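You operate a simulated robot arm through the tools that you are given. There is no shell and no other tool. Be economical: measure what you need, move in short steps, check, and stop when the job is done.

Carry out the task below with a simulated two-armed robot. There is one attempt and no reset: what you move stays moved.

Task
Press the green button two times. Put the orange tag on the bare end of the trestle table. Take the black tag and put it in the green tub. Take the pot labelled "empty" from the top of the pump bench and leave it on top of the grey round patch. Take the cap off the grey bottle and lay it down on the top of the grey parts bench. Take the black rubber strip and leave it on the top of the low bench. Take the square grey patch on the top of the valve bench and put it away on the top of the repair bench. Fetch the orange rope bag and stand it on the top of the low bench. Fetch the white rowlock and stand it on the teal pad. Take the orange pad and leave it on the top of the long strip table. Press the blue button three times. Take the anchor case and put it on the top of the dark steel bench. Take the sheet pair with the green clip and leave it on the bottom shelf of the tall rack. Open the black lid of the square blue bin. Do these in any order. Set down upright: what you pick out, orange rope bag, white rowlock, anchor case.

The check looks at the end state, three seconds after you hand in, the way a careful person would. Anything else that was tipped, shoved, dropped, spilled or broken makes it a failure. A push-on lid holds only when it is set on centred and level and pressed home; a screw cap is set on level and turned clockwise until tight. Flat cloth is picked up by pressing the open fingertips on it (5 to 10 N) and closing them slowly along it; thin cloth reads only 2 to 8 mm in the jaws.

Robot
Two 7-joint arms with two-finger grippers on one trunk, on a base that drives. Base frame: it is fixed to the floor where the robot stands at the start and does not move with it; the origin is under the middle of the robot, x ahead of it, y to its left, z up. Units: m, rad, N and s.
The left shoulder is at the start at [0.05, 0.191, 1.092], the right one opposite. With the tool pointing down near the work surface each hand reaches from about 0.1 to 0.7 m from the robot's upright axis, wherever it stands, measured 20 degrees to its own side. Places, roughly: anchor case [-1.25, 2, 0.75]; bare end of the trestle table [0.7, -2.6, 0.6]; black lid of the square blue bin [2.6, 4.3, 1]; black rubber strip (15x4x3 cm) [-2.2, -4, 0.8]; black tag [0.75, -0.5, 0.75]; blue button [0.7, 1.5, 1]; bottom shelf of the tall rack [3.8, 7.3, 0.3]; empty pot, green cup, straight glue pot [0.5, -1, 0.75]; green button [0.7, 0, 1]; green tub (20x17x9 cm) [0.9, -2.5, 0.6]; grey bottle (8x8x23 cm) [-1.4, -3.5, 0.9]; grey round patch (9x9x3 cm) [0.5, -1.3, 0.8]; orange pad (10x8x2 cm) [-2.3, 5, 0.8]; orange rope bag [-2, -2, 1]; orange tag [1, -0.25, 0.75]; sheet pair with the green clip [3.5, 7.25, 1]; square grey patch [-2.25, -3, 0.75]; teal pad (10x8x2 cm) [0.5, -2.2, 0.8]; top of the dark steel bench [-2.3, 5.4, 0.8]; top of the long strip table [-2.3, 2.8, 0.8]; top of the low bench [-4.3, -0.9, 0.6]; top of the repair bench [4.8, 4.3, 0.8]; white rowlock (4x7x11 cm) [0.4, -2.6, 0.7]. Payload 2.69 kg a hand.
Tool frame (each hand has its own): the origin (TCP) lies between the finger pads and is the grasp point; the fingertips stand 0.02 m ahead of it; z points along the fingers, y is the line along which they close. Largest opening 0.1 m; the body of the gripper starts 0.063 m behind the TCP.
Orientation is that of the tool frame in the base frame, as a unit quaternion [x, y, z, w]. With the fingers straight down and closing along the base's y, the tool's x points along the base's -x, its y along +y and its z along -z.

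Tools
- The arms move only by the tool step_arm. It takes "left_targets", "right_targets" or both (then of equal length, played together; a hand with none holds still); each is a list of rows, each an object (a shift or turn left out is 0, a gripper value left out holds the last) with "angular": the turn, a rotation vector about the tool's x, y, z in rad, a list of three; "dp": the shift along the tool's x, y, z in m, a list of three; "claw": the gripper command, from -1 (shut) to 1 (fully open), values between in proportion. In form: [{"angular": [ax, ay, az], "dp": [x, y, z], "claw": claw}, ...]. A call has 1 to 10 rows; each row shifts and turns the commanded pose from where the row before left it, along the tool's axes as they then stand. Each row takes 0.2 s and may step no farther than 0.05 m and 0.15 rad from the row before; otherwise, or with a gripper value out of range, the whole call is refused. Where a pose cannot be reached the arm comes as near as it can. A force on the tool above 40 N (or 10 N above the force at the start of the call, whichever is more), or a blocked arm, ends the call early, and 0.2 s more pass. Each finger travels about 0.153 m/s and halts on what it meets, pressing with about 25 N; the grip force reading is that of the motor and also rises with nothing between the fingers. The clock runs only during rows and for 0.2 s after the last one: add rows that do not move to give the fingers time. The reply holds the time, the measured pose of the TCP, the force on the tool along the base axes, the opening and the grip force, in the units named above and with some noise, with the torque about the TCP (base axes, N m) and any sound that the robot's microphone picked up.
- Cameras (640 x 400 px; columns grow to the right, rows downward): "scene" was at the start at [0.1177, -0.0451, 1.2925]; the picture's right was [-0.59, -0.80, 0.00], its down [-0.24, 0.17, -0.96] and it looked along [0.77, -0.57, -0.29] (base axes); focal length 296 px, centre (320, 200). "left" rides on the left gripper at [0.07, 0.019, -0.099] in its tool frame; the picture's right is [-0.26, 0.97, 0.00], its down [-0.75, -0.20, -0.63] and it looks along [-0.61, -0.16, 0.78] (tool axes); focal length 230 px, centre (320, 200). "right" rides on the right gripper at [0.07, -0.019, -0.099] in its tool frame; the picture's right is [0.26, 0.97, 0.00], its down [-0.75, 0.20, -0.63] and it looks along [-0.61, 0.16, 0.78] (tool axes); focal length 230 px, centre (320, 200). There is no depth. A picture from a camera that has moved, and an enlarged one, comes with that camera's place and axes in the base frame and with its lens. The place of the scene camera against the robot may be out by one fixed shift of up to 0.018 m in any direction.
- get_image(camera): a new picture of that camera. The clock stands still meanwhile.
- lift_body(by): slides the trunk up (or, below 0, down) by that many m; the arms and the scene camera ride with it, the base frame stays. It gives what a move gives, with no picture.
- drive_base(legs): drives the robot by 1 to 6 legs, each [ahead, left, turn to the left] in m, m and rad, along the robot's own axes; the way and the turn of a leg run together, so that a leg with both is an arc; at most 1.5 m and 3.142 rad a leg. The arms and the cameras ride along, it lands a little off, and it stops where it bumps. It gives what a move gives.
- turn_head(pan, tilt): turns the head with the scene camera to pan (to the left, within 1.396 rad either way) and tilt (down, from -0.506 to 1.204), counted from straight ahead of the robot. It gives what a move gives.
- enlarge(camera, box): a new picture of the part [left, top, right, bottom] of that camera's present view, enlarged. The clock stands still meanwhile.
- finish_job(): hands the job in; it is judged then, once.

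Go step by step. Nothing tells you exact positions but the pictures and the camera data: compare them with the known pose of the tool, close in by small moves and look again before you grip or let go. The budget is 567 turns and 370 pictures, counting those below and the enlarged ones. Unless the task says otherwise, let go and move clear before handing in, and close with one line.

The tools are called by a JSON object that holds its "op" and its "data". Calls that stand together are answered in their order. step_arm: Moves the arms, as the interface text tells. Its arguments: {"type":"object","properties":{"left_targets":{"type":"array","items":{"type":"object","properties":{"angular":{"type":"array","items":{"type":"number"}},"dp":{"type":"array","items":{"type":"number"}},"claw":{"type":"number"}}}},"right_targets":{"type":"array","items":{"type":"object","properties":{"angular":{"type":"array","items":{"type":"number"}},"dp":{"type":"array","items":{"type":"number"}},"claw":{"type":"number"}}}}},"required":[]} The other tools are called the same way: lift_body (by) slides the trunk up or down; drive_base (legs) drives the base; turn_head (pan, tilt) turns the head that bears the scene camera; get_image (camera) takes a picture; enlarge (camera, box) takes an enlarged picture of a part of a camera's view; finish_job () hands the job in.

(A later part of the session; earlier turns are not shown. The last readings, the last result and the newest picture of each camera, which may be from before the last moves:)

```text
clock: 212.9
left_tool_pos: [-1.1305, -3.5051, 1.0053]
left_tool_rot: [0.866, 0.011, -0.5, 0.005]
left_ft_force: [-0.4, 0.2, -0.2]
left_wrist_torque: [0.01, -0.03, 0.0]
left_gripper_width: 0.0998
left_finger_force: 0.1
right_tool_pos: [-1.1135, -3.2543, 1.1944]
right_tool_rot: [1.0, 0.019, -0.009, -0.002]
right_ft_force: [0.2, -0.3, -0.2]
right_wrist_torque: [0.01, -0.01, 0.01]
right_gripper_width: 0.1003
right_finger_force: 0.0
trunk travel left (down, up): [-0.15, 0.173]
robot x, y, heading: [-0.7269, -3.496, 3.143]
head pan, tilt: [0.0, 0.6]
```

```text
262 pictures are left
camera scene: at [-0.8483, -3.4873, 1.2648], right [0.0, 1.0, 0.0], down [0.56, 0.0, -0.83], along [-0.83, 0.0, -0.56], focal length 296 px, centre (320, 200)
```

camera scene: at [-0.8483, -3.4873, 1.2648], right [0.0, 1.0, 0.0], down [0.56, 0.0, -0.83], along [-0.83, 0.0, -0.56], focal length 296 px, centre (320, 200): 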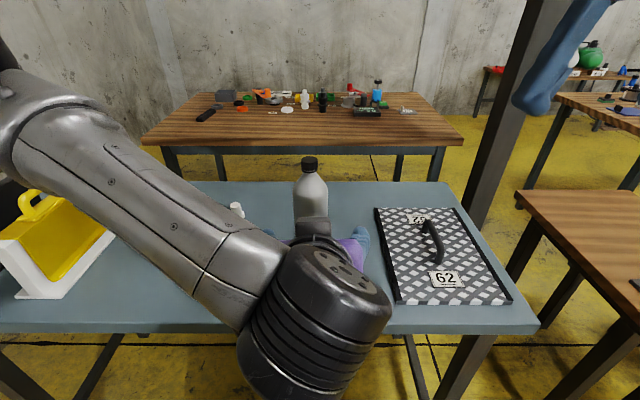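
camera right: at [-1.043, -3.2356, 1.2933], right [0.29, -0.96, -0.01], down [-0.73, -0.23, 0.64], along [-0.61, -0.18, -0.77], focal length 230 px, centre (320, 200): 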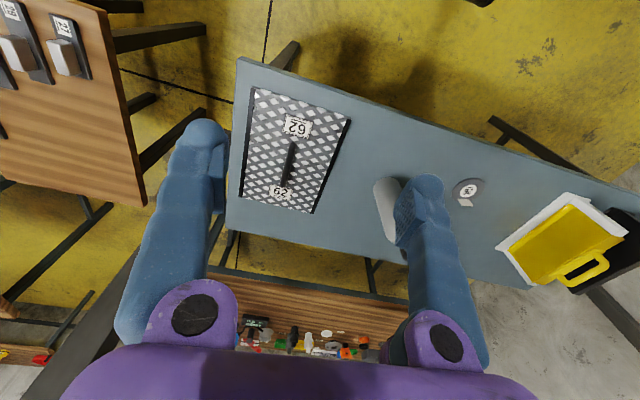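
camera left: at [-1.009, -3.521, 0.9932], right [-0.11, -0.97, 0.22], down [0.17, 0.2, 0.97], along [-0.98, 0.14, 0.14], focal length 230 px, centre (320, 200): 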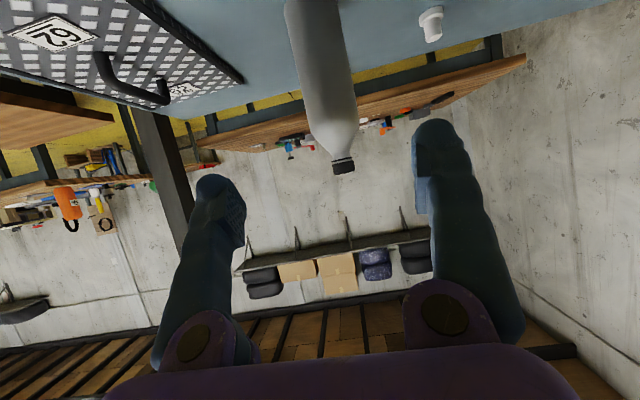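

Aligned almost straight at the bottle. Advance part way and check centring.

{"op": "step_arm", "data": {"left_targets": [{"dp": [0.0175, 0.008, 0.03]}, {"dp": [0, 0, 0.04]}, {"dp": [0, 0, 0.04]}, {}]}}

{"op": "get_image", "data": {"camera": "left"}}

```text
clock: 213.9
left_tool_pos: [-1.2182, -3.515, 0.9349]
left_tool_rot: [0.866, 0.01, -0.5, 0.005]
left_ft_force: [0.8, 0.4, 0.5]
left_wrist_torque: [0.0, 0.01, 0.02]
left_gripper_width: 0.0998
left_finger_force: 0.0
right_tool_pos: [-1.1134, -3.2549, 1.1951]
right_tool_rot: [1.0, 0.019, -0.008, -0.003]
right_ft_force: [-0.3, -0.6, 0.0]
right_wrist_torque: [0.02, -0.03, 0.01]
right_gripper_width: 0.0999
right_finger_force: 0.0
trunk travel left (down, up): [-0.15, 0.173]
robot x, y, heading: [-0.7216, -3.4976, 3.142]
head pan, tilt: [0.0, 0.6]
```

```text
261 pictures are left
camera left: at [-1.0971, -3.5302, 0.923], right [-0.11, -0.97, 0.22], down [0.16, 0.2, 0.97], along [-0.98, 0.14, 0.14], focal length 230 px, centre (320, 200)
```

left: 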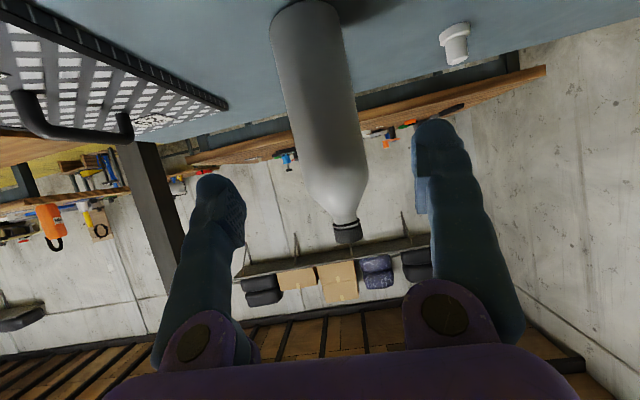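

Bottle axis refined: [-1.335, -3.518], cap at z about 0.995. Advance 12.5 cm and look before closing.

{"op": "step_arm", "data": {"left_targets": [{"dp": [0.002, 0.003, 0.04]}, {"dp": [0, 0, 0.04]}, {"dp": [0, 0, 0.03]}, {"dp": [0, 0, 0.015]}, {}]}}

{"op": "get_image", "data": {"camera": "left"}}

```text
clock: 215.1
left_tool_pos: [-1.3237, -3.5197, 0.8709]
left_tool_rot: [0.867, 0.011, -0.498, 0.006]
left_ft_force: [0.1, 0.7, 0.0]
left_wrist_torque: [0.01, 0.0, -0.04]
left_gripper_width: 0.0999
left_finger_force: 0.1
right_tool_pos: [-1.1133, -3.2554, 1.1933]
right_tool_rot: [1.0, 0.019, -0.008, -0.004]
right_ft_force: [-0.5, -0.5, 0.3]
right_wrist_torque: [-0.02, -0.02, -0.01]
right_gripper_width: 0.1001
right_finger_force: 0.1
trunk travel left (down, up): [-0.15, 0.173]
robot x, y, heading: [-0.7236, -3.4975, 3.145]
head pan, tilt: [0.0, 0.6]
```

```text
260 pictures are left
camera left: at [-1.2027, -3.5367, 0.8592], right [-0.11, -0.97, 0.22], down [0.16, 0.2, 0.97], along [-0.98, 0.14, 0.14], focal length 230 px, centre (320, 200)
```

left: 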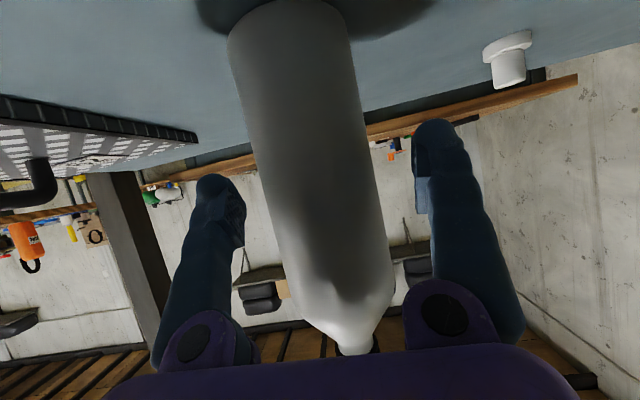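

Bottle is between the fingers. Close.

{"op": "step_arm", "data": {"left_targets": [{"claw": 0.7}, {"claw": 0.4}, {"claw": -1}, {}, {}]}}

{"op": "get_image", "data": {"camera": "scene"}}

{"op": "get_image", "data": {"camera": "right"}}

```text
clock: 216.3
left_tool_pos: [-1.3237, -3.5199, 0.8708]
left_tool_rot: [0.866, 0.012, -0.5, 0.006]
left_ft_force: [0.4, -0.3, -0.1]
left_wrist_torque: [-0.01, 0.01, -0.01]
left_gripper_width: 0.0003
left_finger_force: 24.7
right_tool_pos: [-1.1129, -3.2552, 1.1953]
right_tool_rot: [1.0, 0.019, -0.008, -0.004]
right_ft_force: [0.6, 0.3, 0.2]
right_wrist_torque: [-0.01, -0.01, 0.0]
right_gripper_width: 0.1005
right_finger_force: 0.1
trunk travel left (down, up): [-0.15, 0.173]
robot x, y, heading: [-0.7256, -3.4979, 3.141]
head pan, tilt: [0.0, 0.6]
```

```text
259 pictures are left
camera scene: at [-0.8485, -3.4876, 1.2648], right [0.0, 1.0, 0.0], down [0.56, 0.0, -0.83], along [-0.83, 0.0, -0.56], focal length 296 px, centre (320, 200)
```

scene: 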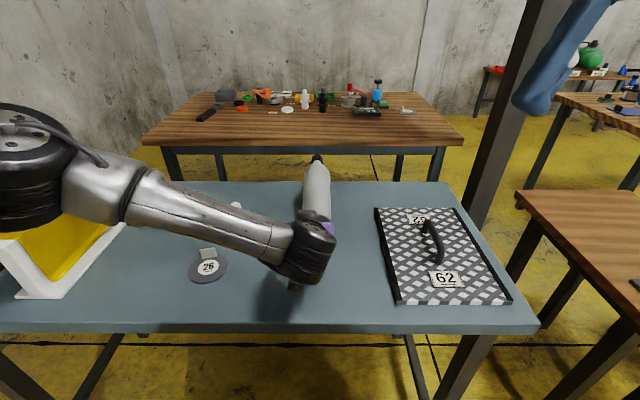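

```text
258 pictures are left
camera right: at [-1.043, -3.2356, 1.2933], right [0.29, -0.96, -0.01], down [-0.73, -0.23, 0.64], along [-0.61, -0.18, -0.77], focal length 230 px, centre (320, 200)
```

right: 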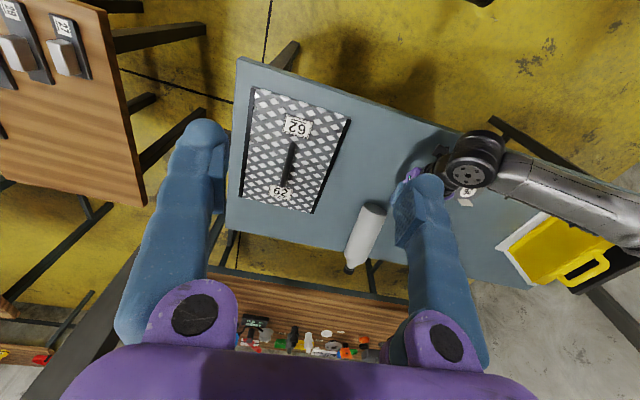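

The fingers closed in front of the bottle and tipped it. I'll look closely at its state.

{"op": "get_image", "data": {"camera": "left"}}

{"op": "enlarge", "data": {"camera": "scene", "box": [240, 120, 400, 300]}}

{"op": "enlarge", "data": {"camera": "right", "box": [300, 150, 500, 300]}}

```text
257 pictures are left
camera left: at [-1.2026, -3.5367, 0.8594], right [-0.11, -0.97, 0.22], down [0.16, 0.2, 0.97], along [-0.98, 0.14, 0.14], focal length 230 px, centre (320, 200)
```

left: 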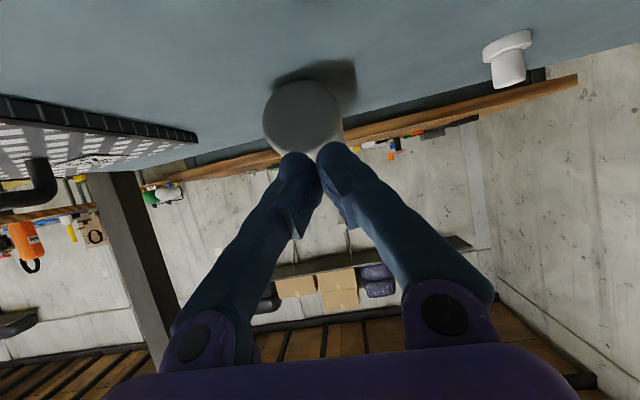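

```text
2.22 times, centred on (320, 210) of scene
camera zoom: at [-0.8485, -3.4876, 1.2648], right [0.0, 1.0, 0.0], down [0.56, 0.0, -0.83], along [-0.83, 0.0, -0.56], focal length 657 px, centre (320, 178)
```

zoom: 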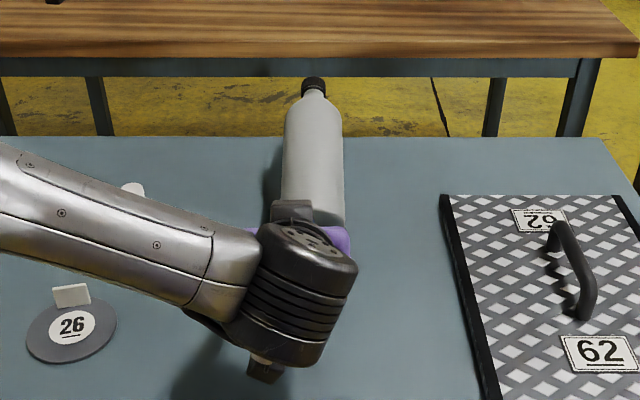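

```text
2.67 times, centred on (400, 225) of right
camera zoom: at [-1.043, -3.2356, 1.2933], right [0.29, -0.96, -0.01], down [-0.73, -0.23, 0.64], along [-0.61, -0.18, -0.77], focal length 614 px, centre (107, 133)
```

zoom: 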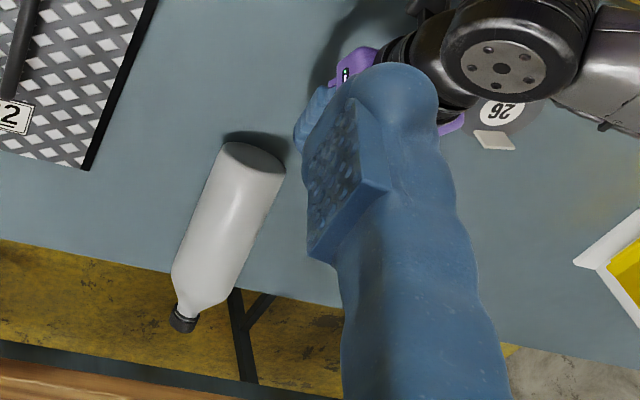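

The bottle lies on the bench, neck pointing away, bottom near x -1.43, y -3.505. I can pick it up across its body with the left hand, tilt it upright in the grip, unscrew the cap in the air, and stand it back. First withdraw the left hand and raise it.

{"op": "step_arm", "data": {"left_targets": [{"dp": [0, 0, -0.03]}, {"dp": [-0.015, 0, -0.04]}, {"dp": [-0.035, 0, -0.035]}, {"dp": [-0.035, 0, -0.03]}, {"dp": [-0.035, 0, -0.02]}, {"angular": [0, 0.15, 0]}, {"angular": [0, 0.15, 0]}, {"angular": [0, 0.15, 0]}, {"angular": [0, 0.15, 0]}, {"angular": [0, 0.15, 0]}]}}

{"op": "step_arm", "data": {"left_targets": [{"angular": [0, 0.15, 0]}, {"angular": [0, 0.147, 0]}, {"dp": [0, 0, -0.04], "claw": 1}, {"dp": [0, 0, -0.04]}]}}

{"op": "drive_base", "data": {"legs": [[0, 0, -0.7], [0.085, -0.05, 0]]}}

{"op": "turn_head", "data": {"pan": 0.7, "tilt": 0.55}}

{"op": "get_image", "data": {"camera": "scene"}}

{"op": "get_image", "data": {"camera": "left"}}

```text
clock: 218.5
left_tool_pos: [-1.251, -3.5173, 1.0516]
left_tool_rot: [0.989, 0.011, -0.146, 0.001]
left_ft_force: [0.1, 0.1, 0.1]
left_wrist_torque: [-0.03, 0.03, -0.01]
left_gripper_width: 0.0
left_finger_force: 24.5
right_tool_pos: [-1.1132, -3.2543, 1.1929]
right_tool_rot: [1.0, 0.019, -0.007, -0.002]
right_ft_force: [-0.8, -0.6, 0.1]
right_wrist_torque: [0.04, -0.01, 0.0]
right_gripper_width: 0.1
right_finger_force: 0.1
trunk travel left (down, up): [-0.15, 0.173]
robot x, y, heading: [-0.7236, -3.4979, 3.145]
head pan, tilt: [0.0, 0.6]
```

```text
clock: 219.5
left_tool_pos: [-1.2506, -3.5189, 1.1326]
left_tool_rot: [1.0, 0.013, 0.001, -0.001]
left_ft_force: [-0.5, 0.0, 0.1]
left_wrist_torque: [0.04, -0.01, 0.01]
left_gripper_width: 0.1
left_finger_force: 0.1
right_tool_pos: [-1.1133, -3.2556, 1.1951]
right_tool_rot: [1.0, 0.02, -0.008, -0.002]
right_ft_force: [0.0, -0.3, 0.8]
right_wrist_torque: [0.0, 0.01, -0.01]
right_gripper_width: 0.0998
right_finger_force: 0.1
trunk travel left (down, up): [-0.15, 0.173]
robot x, y, heading: [-0.7197, -3.4918, 3.141]
head pan, tilt: [0.0, 0.6]
```

```text
clock: 222.6
left_tool_pos: [-1.1734, -3.0808, 1.1315]
left_tool_rot: [0.943, -0.331, 0.001, 0.0]
left_ft_force: [-0.4, 0.6, -0.8]
left_wrist_torque: [-0.01, -0.03, 0.01]
left_gripper_width: 0.1
left_finger_force: 0.1
right_tool_pos: [-0.8975, -2.9673, 1.1949]
right_tool_rot: [0.946, -0.324, -0.006, -0.004]
right_ft_force: [-0.2, 1.0, 0.2]
right_wrist_torque: [-0.03, 0.0, -0.01]
right_gripper_width: 0.0999
right_finger_force: 0.0
trunk travel left (down, up): [-0.15, 0.173]
robot x, y, heading: [-0.7508, -3.4083, 2.44]
head pan, tilt: [0.0, 0.6]
```

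```text
clock: 223.6
left_tool_pos: [-1.172, -3.0827, 1.132]
left_tool_rot: [0.944, -0.331, 0.0, -0.001]
left_ft_force: [-0.6, -0.2, -0.3]
left_wrist_torque: [0.03, -0.01, -0.02]
left_gripper_width: 0.0998
left_finger_force: 0.0
right_tool_pos: [-0.898, -2.9688, 1.1947]
right_tool_rot: [0.946, -0.325, -0.006, -0.004]
right_ft_force: [0.3, -0.8, 0.4]
right_wrist_torque: [0.01, 0.02, 0.03]
right_gripper_width: 0.0998
right_finger_force: 0.1
trunk travel left (down, up): [-0.15, 0.173]
robot x, y, heading: [-0.7534, -3.4059, 2.44]
head pan, tilt: [0.7, 0.55]
```

```text
254 pictures are left
camera scene: at [-0.8729, -3.3692, 1.2693], right [0.0, 1.0, 0.0], down [0.52, 0.0, -0.85], along [-0.85, 0.0, -0.52], focal length 296 px, centre (320, 200)
```

scene: 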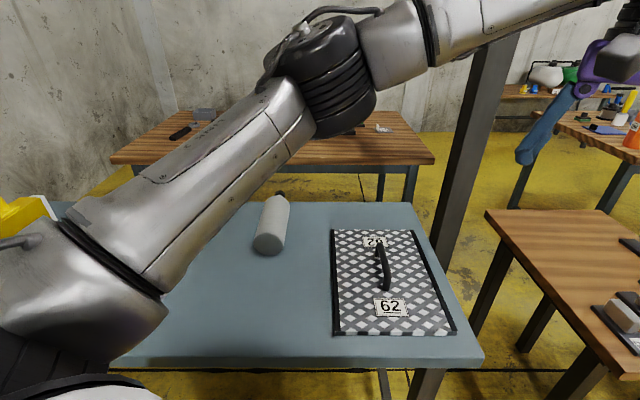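

```text
253 pictures are left
camera left: at [-1.1305, -3.1407, 1.2302], right [-0.81, -0.59, 0.0], down [-0.46, 0.63, 0.63], along [-0.37, 0.51, -0.78], focal length 230 px, centre (320, 200)
```

left: 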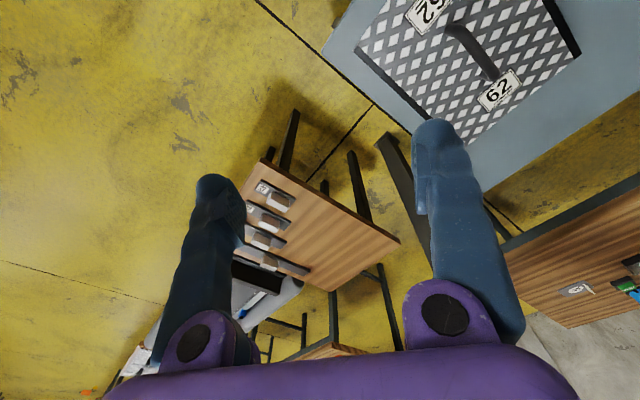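

Bottle lies along -x from x about -1.42 to -1.65 at y about -3.50. I'll advance 5 cm and bring the left hand above its middle with the fingers closing along y.

{"op": "drive_base", "data": {"legs": [[0.038, 0.032, 0]]}}

{"op": "step_arm", "data": {"left_targets": [{"angular": [0, 0, -0.149]}, {"angular": [0, 0, -0.149]}, {"angular": [0, 0, -0.149]}, {"angular": [0, 0, -0.149]}, {"angular": [0, 0, -0.104]}, {"dp": [-0.02, 0.045, 0]}, {"dp": [-0.02, 0.045, 0]}, {"dp": [-0.02, 0.045, 0]}, {"dp": [-0.02, 0.045, 0]}, {"dp": [-0.02, 0.045, 0]}]}}

```text
clock: 224.6
left_tool_pos: [-1.2239, -3.0813, 1.1318]
left_tool_rot: [0.943, -0.332, 0.001, -0.001]
left_ft_force: [-0.8, -0.9, -0.1]
left_wrist_torque: [0.02, -0.02, 0.01]
left_gripper_width: 0.0997
left_finger_force: 0.0
right_tool_pos: [-0.9481, -2.9691, 1.1948]
right_tool_rot: [0.946, -0.324, -0.006, -0.005]
right_ft_force: [-0.8, 0.2, -0.4]
right_wrist_torque: [-0.02, -0.02, 0.01]
right_gripper_width: 0.1002
right_finger_force: 0.1
trunk travel left (down, up): [-0.15, 0.173]
robot x, y, heading: [-0.8047, -3.408, 2.442]
head pan, tilt: [0.7, 0.55]
```

```text
clock: 226.8
left_tool_pos: [-1.3189, -3.3113, 1.1306]
left_tool_rot: [1.0, 0.012, 0.001, -0.001]
left_ft_force: [-0.1, 0.0, 0.1]
left_wrist_torque: [0.03, 0.02, 0.01]
left_gripper_width: 0.0999
left_finger_force: 0.2
right_tool_pos: [-0.9484, -2.9699, 1.1952]
right_tool_rot: [0.946, -0.325, -0.006, -0.006]
right_ft_force: [-1.1, 0.3, 0.5]
right_wrist_torque: [0.01, -0.01, -0.01]
right_gripper_width: 0.1
right_finger_force: 0.1
trunk travel left (down, up): [-0.15, 0.173]
robot x, y, heading: [-0.8077, -3.4031, 2.439]
head pan, tilt: [0.7, 0.55]
```

{"op": "step_arm", "data": {"left_targets": [{"dp": [-0.022, 0.032, 0.025]}, {"dp": [-0.022, 0.032, 0.025]}, {"dp": [-0.022, 0.032, 0.025]}, {"dp": [-0.022, 0.032, 0.025]}, {"dp": [-0.022, 0.032, 0.025]}, {"dp": [-0.022, 0.028, 0.025]}, {}]}}

{"op": "get_image", "data": {"camera": "left"}}

{"op": "get_image", "data": {"camera": "scene"}}

```text
clock: 228.4
left_tool_pos: [-1.4435, -3.4999, 0.9822]
left_tool_rot: [1.0, 0.012, 0.0, 0.0]
left_ft_force: [0.1, 0.2, -0.2]
left_wrist_torque: [0.01, 0.01, -0.01]
left_gripper_width: 0.0998
left_finger_force: 0.0
right_tool_pos: [-0.9476, -2.9671, 1.1947]
right_tool_rot: [0.946, -0.325, -0.007, -0.005]
right_ft_force: [-0.6, 0.4, 1.0]
right_wrist_torque: [0.0, -0.04, -0.02]
right_gripper_width: 0.1001
right_finger_force: 0.0
trunk travel left (down, up): [-0.15, 0.173]
robot x, y, heading: [-0.8057, -3.403, 2.438]
head pan, tilt: [0.7, 0.55]
```

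```text
252 pictures are left
camera left: at [-1.373, -3.5177, 1.0803], right [-0.23, -0.97, 0.0], down [-0.76, 0.18, 0.63], along [-0.61, 0.15, -0.78], focal length 230 px, centre (320, 200)
```

left: 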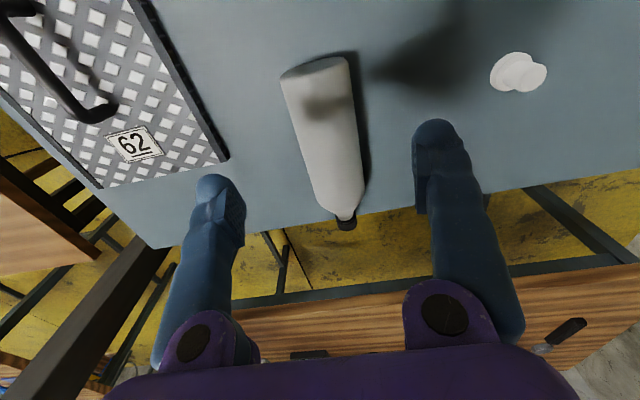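

```text
251 pictures are left
camera scene: at [-0.9226, -3.3686, 1.2694], right [0.0, 1.0, 0.0], down [0.52, 0.0, -0.85], along [-0.85, 0.0, -0.52], focal length 296 px, centre (320, 200)
```

scene: 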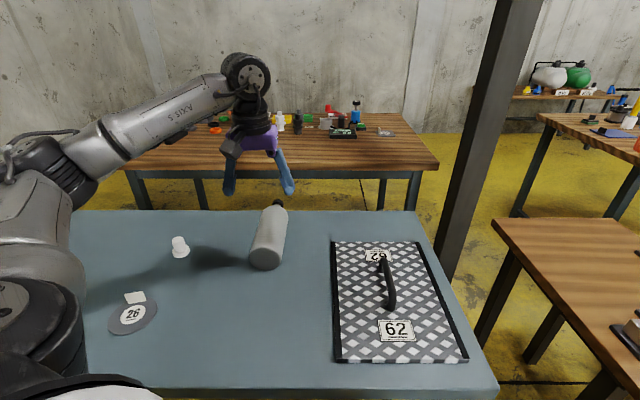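

Bottle axis y = -3.50, x from -1.414 to -1.645. Move over x about -1.515 and descend to its axis height.

{"op": "step_arm", "data": {"left_targets": [{"dp": [-0.037, 0, 0.02]}, {"dp": [-0.036, 0, 0.03]}, {"dp": [0, 0, 0.03]}, {"dp": [0, 0, 0.03]}, {}]}}

{"op": "get_image", "data": {"camera": "left"}}

```text
clock: 229.6
left_tool_pos: [-1.5165, -3.504, 0.8724]
left_tool_rot: [1.0, 0.011, 0.0, 0.001]
left_ft_force: [-0.8, 0.2, -0.7]
left_wrist_torque: [0.02, -0.01, 0.03]
left_gripper_width: 0.0999
left_finger_force: 0.0
right_tool_pos: [-0.9472, -2.967, 1.1959]
right_tool_rot: [0.945, -0.326, -0.006, -0.005]
right_ft_force: [0.5, 0.1, 0.6]
right_wrist_torque: [0.0, -0.01, 0.04]
right_gripper_width: 0.0998
right_finger_force: 0.1
trunk travel left (down, up): [-0.15, 0.173]
robot x, y, heading: [-0.8038, -3.4031, 2.441]
head pan, tilt: [0.7, 0.55]
```

```text
250 pictures are left
camera left: at [-1.446, -3.5216, 0.9709], right [-0.23, -0.97, 0.0], down [-0.76, 0.18, 0.63], along [-0.61, 0.15, -0.78], focal length 230 px, centre (320, 200)
```

left: 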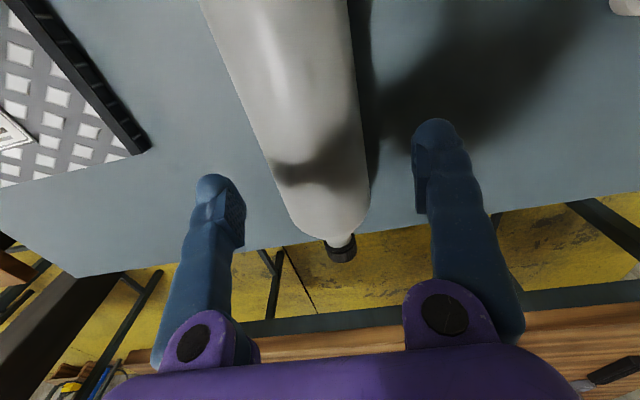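

Slight y correction of 7 mm, then descend and close.

{"op": "step_arm", "data": {"left_targets": [{"dp": [0, -0.006, 0.02]}, {"dp": [0, 0, 0.02]}, {"dp": [0, 0, 0.012]}, {"claw": 0.6}, {"claw": -1}, {}, {}]}}

{"op": "get_image", "data": {"camera": "left"}}

```text
clock: 231.2
left_tool_pos: [-1.5185, -3.4971, 0.8201]
left_tool_rot: [1.0, 0.013, 0.001, 0.0]
left_ft_force: [-0.4, -0.5, 0.2]
left_wrist_torque: [-0.01, 0.02, 0.02]
left_gripper_width: 0.0691
left_finger_force: 25.2
right_tool_pos: [-0.9468, -2.9685, 1.1944]
right_tool_rot: [0.946, -0.325, -0.008, -0.004]
right_ft_force: [-0.2, 0.3, 0.2]
right_wrist_torque: [0.02, 0.0, 0.0]
right_gripper_width: 0.0999
right_finger_force: 0.0
trunk travel left (down, up): [-0.15, 0.173]
robot x, y, heading: [-0.8049, -3.4055, 2.442]
head pan, tilt: [0.7, 0.55]
```

```text
249 pictures are left
camera left: at [-1.4475, -3.514, 0.9182], right [-0.23, -0.97, 0.0], down [-0.76, 0.18, 0.63], along [-0.61, 0.15, -0.78], focal length 230 px, centre (320, 200)
```

left: 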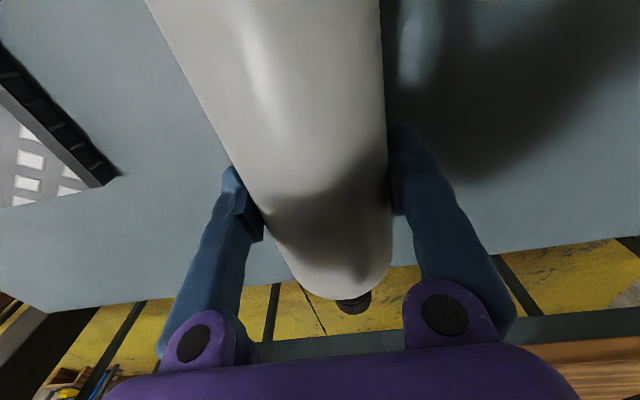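

Gripped (6.9 cm). Lift carefully.

{"op": "step_arm", "data": {"left_targets": [{"dp": [0, 0, -0.02]}, {"dp": [0, 0, -0.03]}, {"dp": [0, 0, -0.04]}, {"dp": [0.02, 0, -0.04]}, {"dp": [0.03, 0, -0.03]}, {"dp": [0.03, 0, -0.03]}, {}]}}

{"op": "get_image", "data": {"camera": "scene"}}

```text
clock: 232.8
left_tool_pos: [-1.4389, -3.495, 1.008]
left_tool_rot: [1.0, 0.012, 0.0, 0.0]
left_ft_force: [-0.6, -0.2, -1.1]
left_wrist_torque: [-0.02, 0.01, -0.02]
left_gripper_width: 0.0691
left_finger_force: 24.8
right_tool_pos: [-0.948, -2.9675, 1.1969]
right_tool_rot: [0.946, -0.325, -0.006, -0.005]
right_ft_force: [-0.6, 0.0, 0.3]
right_wrist_torque: [0.03, -0.01, 0.05]
right_gripper_width: 0.1001
right_finger_force: 0.1
trunk travel left (down, up): [-0.15, 0.173]
robot x, y, heading: [-0.8082, -3.4073, 2.436]
head pan, tilt: [0.7, 0.55]
```

```text
248 pictures are left
camera scene: at [-0.9234, -3.3689, 1.2692], right [0.0, 1.0, 0.0], down [0.52, 0.0, -0.85], along [-0.85, 0.0, -0.52], focal length 296 px, centre (320, 200)
```

scene: 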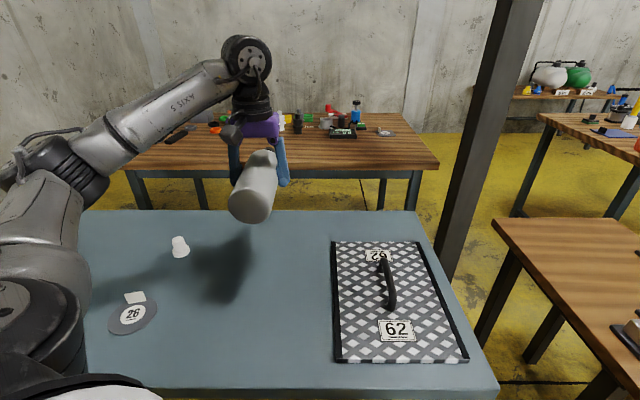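

Held well. Now pitch the hand up 90° so the bottle stands upright in the air.

{"op": "step_arm", "data": {"left_targets": [{"angular": [0, -0.143, 0]}, {"angular": [0, -0.143, 0]}, {"angular": [0, -0.143, 0]}, {"angular": [0, -0.143, 0]}, {"angular": [0, -0.143, 0]}, {"angular": [0, -0.143, 0]}, {"angular": [0, -0.143, 0]}, {"angular": [0, -0.143, 0]}]}}

{"op": "step_arm", "data": {"left_targets": [{"angular": [0, -0.143, 0]}, {"angular": [0, -0.143, 0]}, {"angular": [0, -0.141, 0]}, {"dp": [0, 0, -0.04]}, {"dp": [0, 0, -0.04]}, {}]}}

{"op": "get_image", "data": {"camera": "scene"}}

```text
clock: 234.6
left_tool_pos: [-1.4369, -3.4932, 1.0096]
left_tool_rot: [0.841, 0.01, -0.541, 0.005]
left_ft_force: [-0.2, 0.4, -1.8]
left_wrist_torque: [0.0, -0.03, 0.02]
left_gripper_width: 0.0691
left_finger_force: 25.7
right_tool_pos: [-0.9478, -2.9686, 1.1959]
right_tool_rot: [0.946, -0.325, -0.006, -0.005]
right_ft_force: [0.1, -0.7, 0.0]
right_wrist_torque: [0.02, -0.03, 0.01]
right_gripper_width: 0.1
right_finger_force: 0.0
trunk travel left (down, up): [-0.15, 0.173]
robot x, y, heading: [-0.8047, -3.4038, 2.437]
head pan, tilt: [0.7, 0.55]
```

```text
clock: 236.0
left_tool_pos: [-1.4195, -3.4789, 1.0343]
left_tool_rot: [0.811, 0.027, -0.585, 0.017]
left_ft_force: [-0.1, -0.6, -1.8]
left_wrist_torque: [0.02, 0.05, -0.01]
left_gripper_width: 0.0689
left_finger_force: 24.5
left hand out of reach, approached as far as the arm can: row 1, 2, 3, 4, 5
right_tool_pos: [-0.9473, -2.9679, 1.1953]
right_tool_rot: [0.946, -0.325, -0.007, -0.005]
right_ft_force: [0.5, 0.0, 0.8]
right_wrist_torque: [-0.01, -0.03, 0.0]
right_gripper_width: 0.0997
right_finger_force: 0.0
trunk travel left (down, up): [-0.15, 0.173]
robot x, y, heading: [-0.806, -3.402, 2.441]
head pan, tilt: [0.7, 0.55]
```

```text
247 pictures are left
camera scene: at [-0.923, -3.3691, 1.2693], right [0.0, 1.0, 0.0], down [0.52, 0.0, -0.85], along [-0.85, 0.0, -0.52], focal length 296 px, centre (320, 200)
```

scene: 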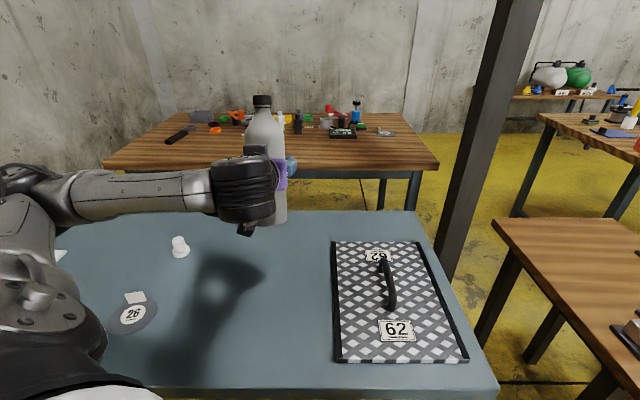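

The wrist limits pitch to about 1.25 rad here, which is fine for now. I'll bring the bottle closer to the robot's front, where the right hand can reach the cap.

{"op": "step_arm", "data": {"left_targets": [{"dp": [0.0126, -0.0344, -0.0274]}, {"dp": [0.0126, -0.0344, -0.0274]}, {"dp": [0.0126, -0.0344, -0.0274]}, {"dp": [0.0126, -0.0344, -0.0274]}, {"dp": [0.0126, -0.0344, -0.0274]}, {"dp": [0.0126, -0.0344, -0.0274]}, {"dp": [0.0126, -0.0344, -0.0274]}]}}

{"op": "turn_head", "data": {"pan": 0.1, "tilt": 0.5}}

{"op": "get_image", "data": {"camera": "scene"}}

```text
clock: 237.6
left_tool_pos: [-1.2338, -3.2227, 1.0093]
left_tool_rot: [0.81, 0.027, -0.586, 0.016]
left_ft_force: [0.2, 0.3, -0.7]
left_wrist_torque: [0.01, 0.02, -0.01]
left_gripper_width: 0.0687
left_finger_force: 25.2
left hand out of reach, approached as far as the arm can: row 1
right_tool_pos: [-0.9464, -2.9668, 1.194]
right_tool_rot: [0.946, -0.324, -0.006, -0.005]
right_ft_force: [-0.3, -0.3, 0.6]
right_wrist_torque: [-0.02, 0.01, 0.02]
right_gripper_width: 0.1001
right_finger_force: 0.0
trunk travel left (down, up): [-0.15, 0.173]
robot x, y, heading: [-0.8063, -3.4032, 2.444]
head pan, tilt: [0.7, 0.55]
```

```text
clock: 238.6
left_tool_pos: [-1.2329, -3.2238, 1.0097]
left_tool_rot: [0.811, 0.027, -0.585, 0.016]
left_ft_force: [-0.3, -0.6, -0.8]
left_wrist_torque: [0.0, -0.02, 0.0]
left_gripper_width: 0.0691
left_finger_force: 24.6
right_tool_pos: [-0.9477, -2.9678, 1.1954]
right_tool_rot: [0.946, -0.324, -0.006, -0.006]
right_ft_force: [0.0, -0.2, -0.2]
right_wrist_torque: [-0.01, 0.02, 0.02]
right_gripper_width: 0.0998
right_finger_force: 0.0
trunk travel left (down, up): [-0.15, 0.173]
robot x, y, heading: [-0.8034, -3.4041, 2.441]
head pan, tilt: [0.099, 0.499]
```

```text
246 pictures are left
camera scene: at [-0.9082, -3.3175, 1.2739], right [0.57, 0.82, 0.0], down [0.4, -0.27, -0.88], along [-0.72, 0.5, -0.48], focal length 296 px, centre (320, 200)
```

scene: 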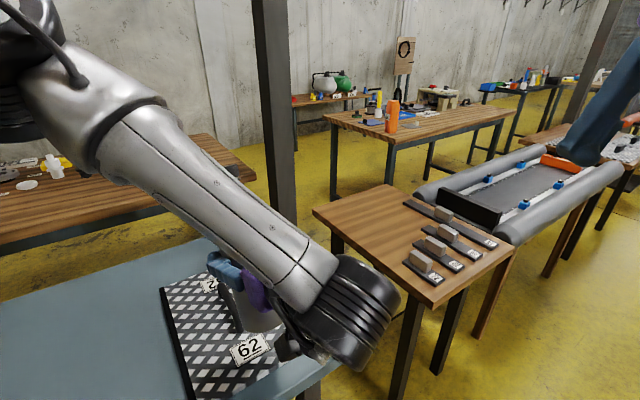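

The forearm blocks the cap in this pose. New plan: lay the bottle down nearer at x about -1.36, tilt the hand backward in place (re-grip) so that later 1.14 rad of pitch makes it vertical, and stand it on the bench. First return over the bench.

{"op": "step_arm", "data": {"left_targets": [{"dp": [-0.0057, 0.038, 0.0172]}, {"dp": [-0.0057, 0.038, 0.0172]}, {"dp": [-0.0057, 0.038, 0.0172]}, {"dp": [-0.0057, 0.038, 0.0172]}, {"dp": [-0.0057, 0.038, 0.0172]}, {"dp": [-0.0057, 0.038, 0.0172]}, {"dp": [-0.0057, 0.038, 0.0172]}]}}

{"op": "step_arm", "data": {"left_targets": [{"angular": [0, 0.15, 0]}, {"angular": [0, 0.15, 0]}, {"angular": [0, 0.15, 0]}, {"angular": [0, 0.15, 0]}, {"angular": [0, 0.15, 0]}, {"angular": [0, 0.15, 0]}, {"angular": [0, 0.15, 0]}, {"angular": [0, 0.15, 0]}, {"angular": [0, 0.05, 0]}]}}

{"op": "turn_head", "data": {"pan": 0.7, "tilt": 0.55}}

{"op": "get_image", "data": {"camera": "scene"}}

```text
clock: 240.2
left_tool_pos: [-1.3893, -3.4317, 1.0044]
left_tool_rot: [0.811, 0.026, -0.584, 0.016]
left_ft_force: [-0.7, -0.2, -0.9]
left_wrist_torque: [-0.02, -0.03, -0.03]
left_gripper_width: 0.0688
left_finger_force: 25.1
left hand out of reach, approached as far as the arm can: row 4, 5, 6, 7
right_tool_pos: [-0.948, -2.9709, 1.1965]
right_tool_rot: [0.946, -0.324, -0.007, -0.006]
right_ft_force: [1.1, -0.1, -0.2]
right_wrist_torque: [0.02, -0.01, -0.03]
right_gripper_width: 0.1
right_finger_force: 0.0
trunk travel left (down, up): [-0.15, 0.173]
robot x, y, heading: [-0.8059, -3.4048, 2.432]
head pan, tilt: [0.099, 0.499]
```

```text
clock: 242.2
left_tool_pos: [-1.388, -3.4316, 1.0057]
left_tool_rot: [1.0, 0.031, 0.0, -0.003]
left_ft_force: [0.2, 0.2, -0.7]
left_wrist_torque: [0.02, 0.03, -0.01]
left_gripper_width: 0.0687
left_finger_force: 25.3
right_tool_pos: [-0.9479, -2.9693, 1.1947]
right_tool_rot: [0.946, -0.325, -0.005, -0.005]
right_ft_force: [0.2, 0.5, -0.3]
right_wrist_torque: [-0.03, 0.03, 0.04]
right_gripper_width: 0.1
right_finger_force: 0.0
trunk travel left (down, up): [-0.15, 0.173]
robot x, y, heading: [-0.803, -3.4048, 2.441]
head pan, tilt: [0.099, 0.499]
```

```text
clock: 243.2
left_tool_pos: [-1.3875, -3.4313, 1.0041]
left_tool_rot: [1.0, 0.031, -0.001, -0.003]
left_ft_force: [0.1, 0.6, -1.1]
left_wrist_torque: [0.01, 0.03, 0.0]
left_gripper_width: 0.0691
left_finger_force: 24.8
right_tool_pos: [-0.9464, -2.9685, 1.1961]
right_tool_rot: [0.946, -0.324, -0.007, -0.005]
right_ft_force: [0.3, -0.2, 0.3]
right_wrist_torque: [-0.03, -0.03, -0.02]
right_gripper_width: 0.0999
right_finger_force: 0.1
trunk travel left (down, up): [-0.15, 0.173]
robot x, y, heading: [-0.8076, -3.4043, 2.442]
head pan, tilt: [0.7, 0.55]
```

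```text
245 pictures are left
camera scene: at [-0.9229, -3.3688, 1.2693], right [0.0, 1.0, 0.0], down [0.52, 0.0, -0.85], along [-0.85, 0.0, -0.52], focal length 296 px, centre (320, 200)
```

scene: 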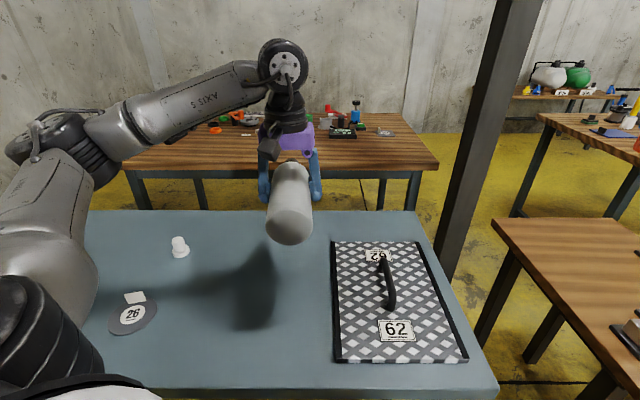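

{"op": "step_arm", "data": {"left_targets": [{"dp": [0, 0.022, 0.04]}, {"dp": [0, 0.023, 0.04]}, {"dp": [0, 0, 0.045]}, {"dp": [0, 0, 0.04]}, {"dp": [0, 0, 0.01]}, {"dp": [0, 0, 0.005]}, {"dp": [0, 0, 0.004]}]}}

```text
clock: 244.8
left_tool_pos: [-1.3867, -3.4745, 0.8211]
left_tool_rot: [0.999, 0.032, -0.002, -0.003]
left_ft_force: [0.4, -2.2, 6.6]
left_wrist_torque: [-0.03, 0.32, 0.09]
left_gripper_width: 0.069
left_finger_force: 25.0
right_tool_pos: [-0.9467, -2.9672, 1.194]
right_tool_rot: [0.946, -0.325, -0.007, -0.005]
right_ft_force: [0.2, -0.9, -0.1]
right_wrist_torque: [-0.07, 0.0, -0.01]
right_gripper_width: 0.1
right_finger_force: 0.1
trunk travel left (down, up): [-0.15, 0.173]
robot x, y, heading: [-0.8085, -3.4071, 2.442]
head pan, tilt: [0.7, 0.55]
```

Resting on the bench. Open a few mm (caging the bottle), tilt the hand back 0.43 rad, and re-grip.

{"op": "step_arm", "data": {"left_targets": [{"claw": 0.5}, {}, {"angular": [0, 0.143, 0]}, {"angular": [0, 0.143, 0]}, {"angular": [0, 0.144, 0]}, {"claw": -1}, {}, {}]}}

{"op": "get_image", "data": {"camera": "left"}}

{"op": "get_image", "data": {"camera": "scene"}}

```text
clock: 246.6
left_tool_pos: [-1.3858, -3.4755, 0.8208]
left_tool_rot: [0.977, 0.029, 0.212, -0.01]
left_ft_force: [-0.9, 0.2, 3.5]
left_wrist_torque: [0.05, 0.29, -0.02]
left_gripper_width: 0.0696
left_finger_force: 24.0
right_tool_pos: [-0.9472, -2.9687, 1.1952]
right_tool_rot: [0.946, -0.324, -0.006, -0.005]
right_ft_force: [-0.6, -1.2, 0.4]
right_wrist_torque: [0.03, -0.04, 0.0]
right_gripper_width: 0.1001
right_finger_force: 0.1
trunk travel left (down, up): [-0.15, 0.173]
robot x, y, heading: [-0.8021, -3.4031, 2.441]
head pan, tilt: [0.7, 0.55]
```

```text
244 pictures are left
camera left: at [-1.3622, -3.4933, 0.9391], right [-0.17, -0.98, -0.11], down [-0.95, 0.14, 0.26], along [-0.24, 0.15, -0.96], focal length 230 px, centre (320, 200)
```

left: 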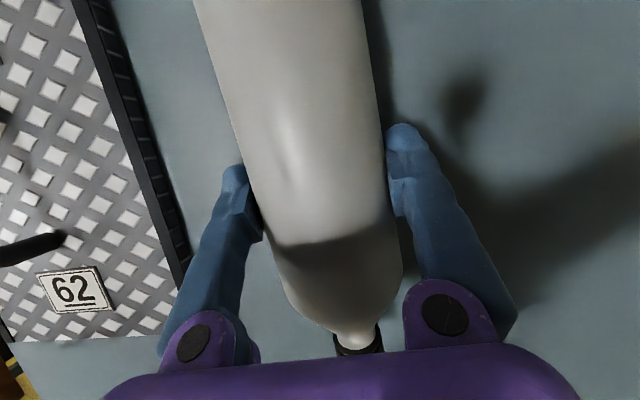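

```text
243 pictures are left
camera scene: at [-0.9225, -3.3688, 1.2694], right [0.0, 1.0, 0.0], down [0.52, 0.0, -0.85], along [-0.85, 0.0, -0.52], focal length 296 px, centre (320, 200)
```

scene: 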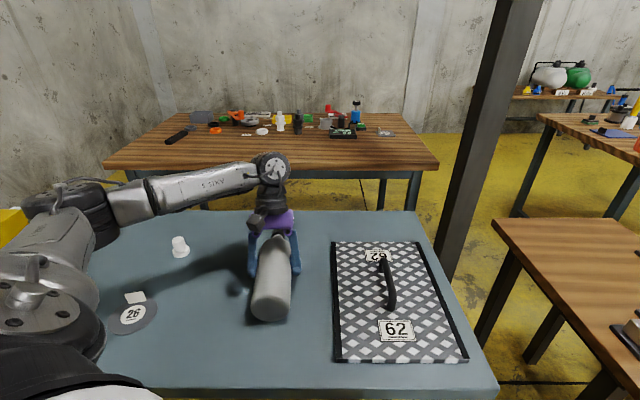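

{"op": "step_arm", "data": {"left_targets": [{"dp": [0.008, 0, -0.018]}, {"dp": [0.0167, 0, -0.0364]}, {"dp": [0.0167, 0, -0.0364]}, {"dp": [0.0167, 0, -0.0364]}, {"dp": [0.0167, 0, -0.0364]}, {"angular": [0, -0.143, 0]}, {"angular": [0, -0.143, 0]}, {"angular": [0, -0.143, 0]}, {"angular": [0, -0.143, 0]}]}}

{"op": "step_arm", "data": {"left_targets": [{"angular": [0, -0.143, 0]}, {"angular": [0, -0.143, 0]}, {"angular": [0, -0.143, 0]}, {"angular": [0, -0.143, 0]}, {"angular": [0, -0.143, 0]}, {"angular": [0, -0.143, 0]}, {"angular": [0, -0.141, 0]}]}}

{"op": "get_image", "data": {"camera": "scene"}}

{"op": "get_image", "data": {"camera": "left"}}

```text
clock: 248.6
left_tool_pos: [-1.3853, -3.4758, 1.0011]
left_tool_rot: [0.997, 0.031, -0.073, 0.0]
left_ft_force: [0.0, -0.2, -1.0]
left_wrist_torque: [0.02, -0.02, -0.02]
left_gripper_width: 0.0697
left_finger_force: 24.6
right_tool_pos: [-0.9481, -2.9695, 1.1956]
right_tool_rot: [0.946, -0.325, -0.007, -0.005]
right_ft_force: [-0.6, 1.4, 0.3]
right_wrist_torque: [-0.01, 0.01, -0.01]
right_gripper_width: 0.1001
right_finger_force: 0.1
trunk travel left (down, up): [-0.15, 0.173]
robot x, y, heading: [-0.8093, -3.4045, 2.44]
head pan, tilt: [0.7, 0.55]
```

```text
clock: 250.2
left_tool_pos: [-1.4064, -3.4649, 1.0021]
left_tool_rot: [0.841, 0.027, -0.541, 0.015]
left_ft_force: [0.3, 0.0, -1.3]
left_wrist_torque: [0.0, 0.0, -0.02]
left_gripper_width: 0.0696
left_finger_force: 25.2
left hand out of reach, approached as far as the arm can: row 6, 7
right_tool_pos: [-0.9473, -2.9686, 1.1946]
right_tool_rot: [0.946, -0.324, -0.006, -0.005]
right_ft_force: [-1.0, 0.5, -0.3]
right_wrist_torque: [0.0, -0.02, -0.01]
right_gripper_width: 0.1
right_finger_force: 0.1
trunk travel left (down, up): [-0.15, 0.173]
robot x, y, heading: [-0.8085, -3.4048, 2.439]
head pan, tilt: [0.7, 0.55]
```

```text
242 pictures are left
camera scene: at [-0.923, -3.3689, 1.2693], right [0.0, 1.0, 0.0], down [0.52, 0.0, -0.85], along [-0.85, 0.0, -0.52], focal length 296 px, centre (320, 200)
```

scene: 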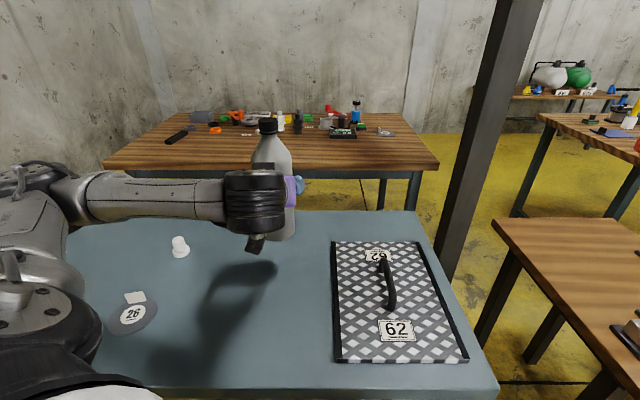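

```text
241 pictures are left
camera left: at [-1.2863, -3.4767, 0.9777], right [-0.05, -0.97, 0.23], down [0.25, 0.21, 0.95], along [-0.97, 0.1, 0.23], focal length 230 px, centre (320, 200)
```

left: 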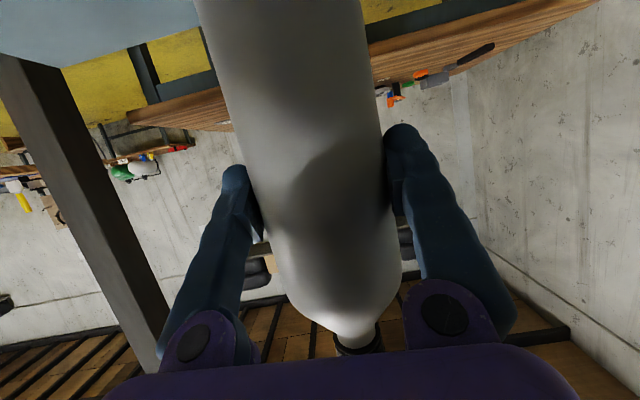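

The bottle looks upright. Lower it toward the bench while bringing it 4 cm closer.

{"op": "step_arm", "data": {"left_targets": [{"dp": [0.036, 0, 0]}, {"dp": [0.036, 0, 0]}, {"dp": [0.036, 0, 0]}, {}]}}

{"op": "enlarge", "data": {"camera": "scene", "box": [200, 110, 360, 290]}}

```text
clock: 251.2
left_tool_pos: [-1.3733, -3.4535, 0.9067]
left_tool_rot: [0.841, 0.028, -0.54, 0.014]
left_ft_force: [1.0, -0.6, -0.5]
left_wrist_torque: [0.0, 0.02, -0.05]
left_gripper_width: 0.0698
left_finger_force: 25.0
left hand out of reach, approached as far as the arm can: row 1, 2
right_tool_pos: [-0.9494, -2.9693, 1.1955]
right_tool_rot: [0.946, -0.325, -0.006, -0.006]
right_ft_force: [-0.8, -0.5, 0.3]
right_wrist_torque: [0.02, 0.03, 0.0]
right_gripper_width: 0.1
right_finger_force: 0.0
trunk travel left (down, up): [-0.15, 0.173]
robot x, y, heading: [-0.8025, -3.4042, 2.44]
head pan, tilt: [0.7, 0.55]
```

```text
2.22 times, centred on (280, 200) of scene
camera zoom: at [-0.9235, -3.3698, 1.2693], right [0.0, 1.0, 0.0], down [0.52, 0.0, -0.85], along [-0.85, 0.0, -0.52], focal length 657 px, centre (409, 200)
```

zoom: 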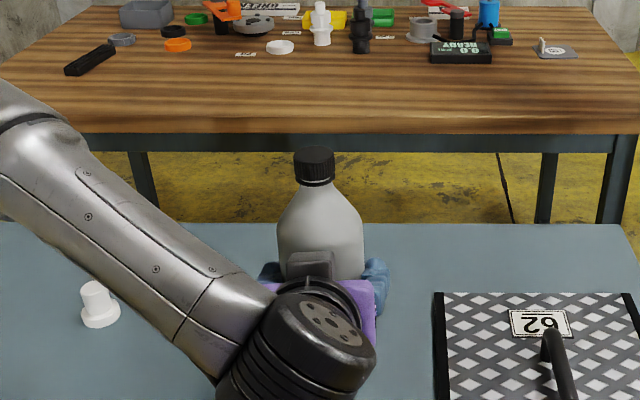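

{"op": "step_arm", "data": {"left_targets": [{"dp": [0.011, 0, 0.005]}, {"dp": [0.007, 0, 0.003]}, {"dp": [0.005, 0, 0.002]}, {"dp": [0.004, 0, 0.002]}]}}

```text
clock: 252.2
left_tool_pos: [-1.3714, -3.451, 0.8818]
left_tool_rot: [0.839, 0.029, -0.543, 0.014]
left_ft_force: [4.4, -1.1, 29.6]
left_wrist_torque: [-0.16, 0.15, 0.04]
left_gripper_width: 0.0698
left_finger_force: 25.0
right_tool_pos: [-0.944, -2.9684, 1.196]
right_tool_rot: [0.945, -0.326, -0.008, -0.004]
right_ft_force: [0.2, -0.3, -0.5]
right_wrist_torque: [-0.03, 0.0, -0.02]
right_gripper_width: 0.1005
right_finger_force: 0.1
trunk travel left (down, up): [-0.15, 0.173]
robot x, y, heading: [-0.803, -3.4065, 2.442]
head pan, tilt: [0.7, 0.55]
```

The bottle stands firmly on the bench with its axis at the TCP, [-1.371, -3.451]. I'll release, withdraw straight back, and check.

{"op": "step_arm", "data": {"left_targets": [{"dp": [-0.003, 0, -0.001]}, {"claw": 0.6}, {"claw": 1}, {}, {"dp": [0, 0, -0.03]}, {"dp": [0, 0, -0.04]}, {"dp": [0, 0, -0.04]}, {"dp": [0, 0, -0.04]}]}}

{"op": "get_image", "data": {"camera": "scene"}}

{"op": "get_image", "data": {"camera": "left"}}

```text
clock: 254.0
left_tool_pos: [-1.2807, -3.3801, 0.9069]
left_tool_rot: [0.84, 0.028, -0.541, 0.016]
left_ft_force: [-0.5, 0.3, 0.6]
left_wrist_torque: [0.0, 0.01, 0.0]
left_gripper_width: 0.1003
left_finger_force: 0.1
left hand out of reach, approached as far as the arm can: row 5, 6, 7, 8
right_tool_pos: [-0.947, -2.9677, 1.1943]
right_tool_rot: [0.946, -0.324, -0.007, -0.006]
right_ft_force: [0.4, 0.7, -0.6]
right_wrist_torque: [-0.05, -0.01, 0.01]
right_gripper_width: 0.1002
right_finger_force: 0.0
trunk travel left (down, up): [-0.15, 0.173]
robot x, y, heading: [-0.8032, -3.4074, 2.441]
head pan, tilt: [0.7, 0.55]
```

```text
239 pictures are left
camera scene: at [-0.9222, -3.3683, 1.2694], right [0.0, 1.0, 0.0], down [0.52, 0.0, -0.85], along [-0.85, 0.0, -0.52], focal length 296 px, centre (320, 200)
```

scene: 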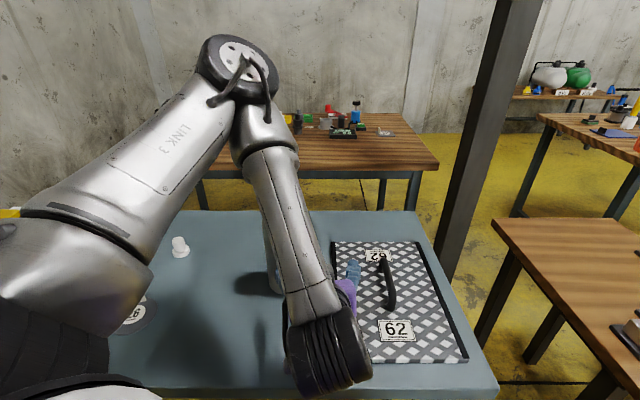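

```text
238 pictures are left
camera left: at [-1.1601, -3.3926, 0.8831], right [-0.04, -0.97, 0.23], down [0.25, 0.21, 0.94], along [-0.97, 0.1, 0.23], focal length 230 px, centre (320, 200)
```

left: 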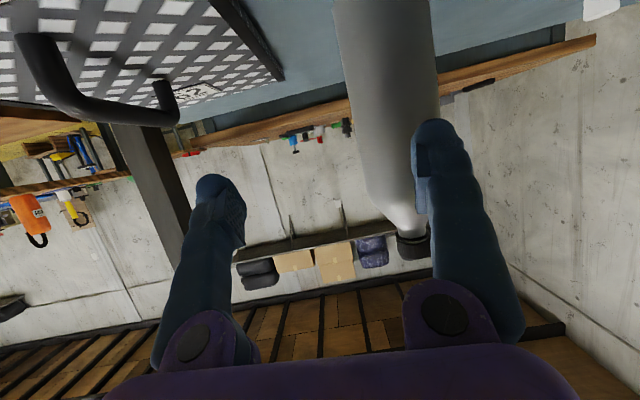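

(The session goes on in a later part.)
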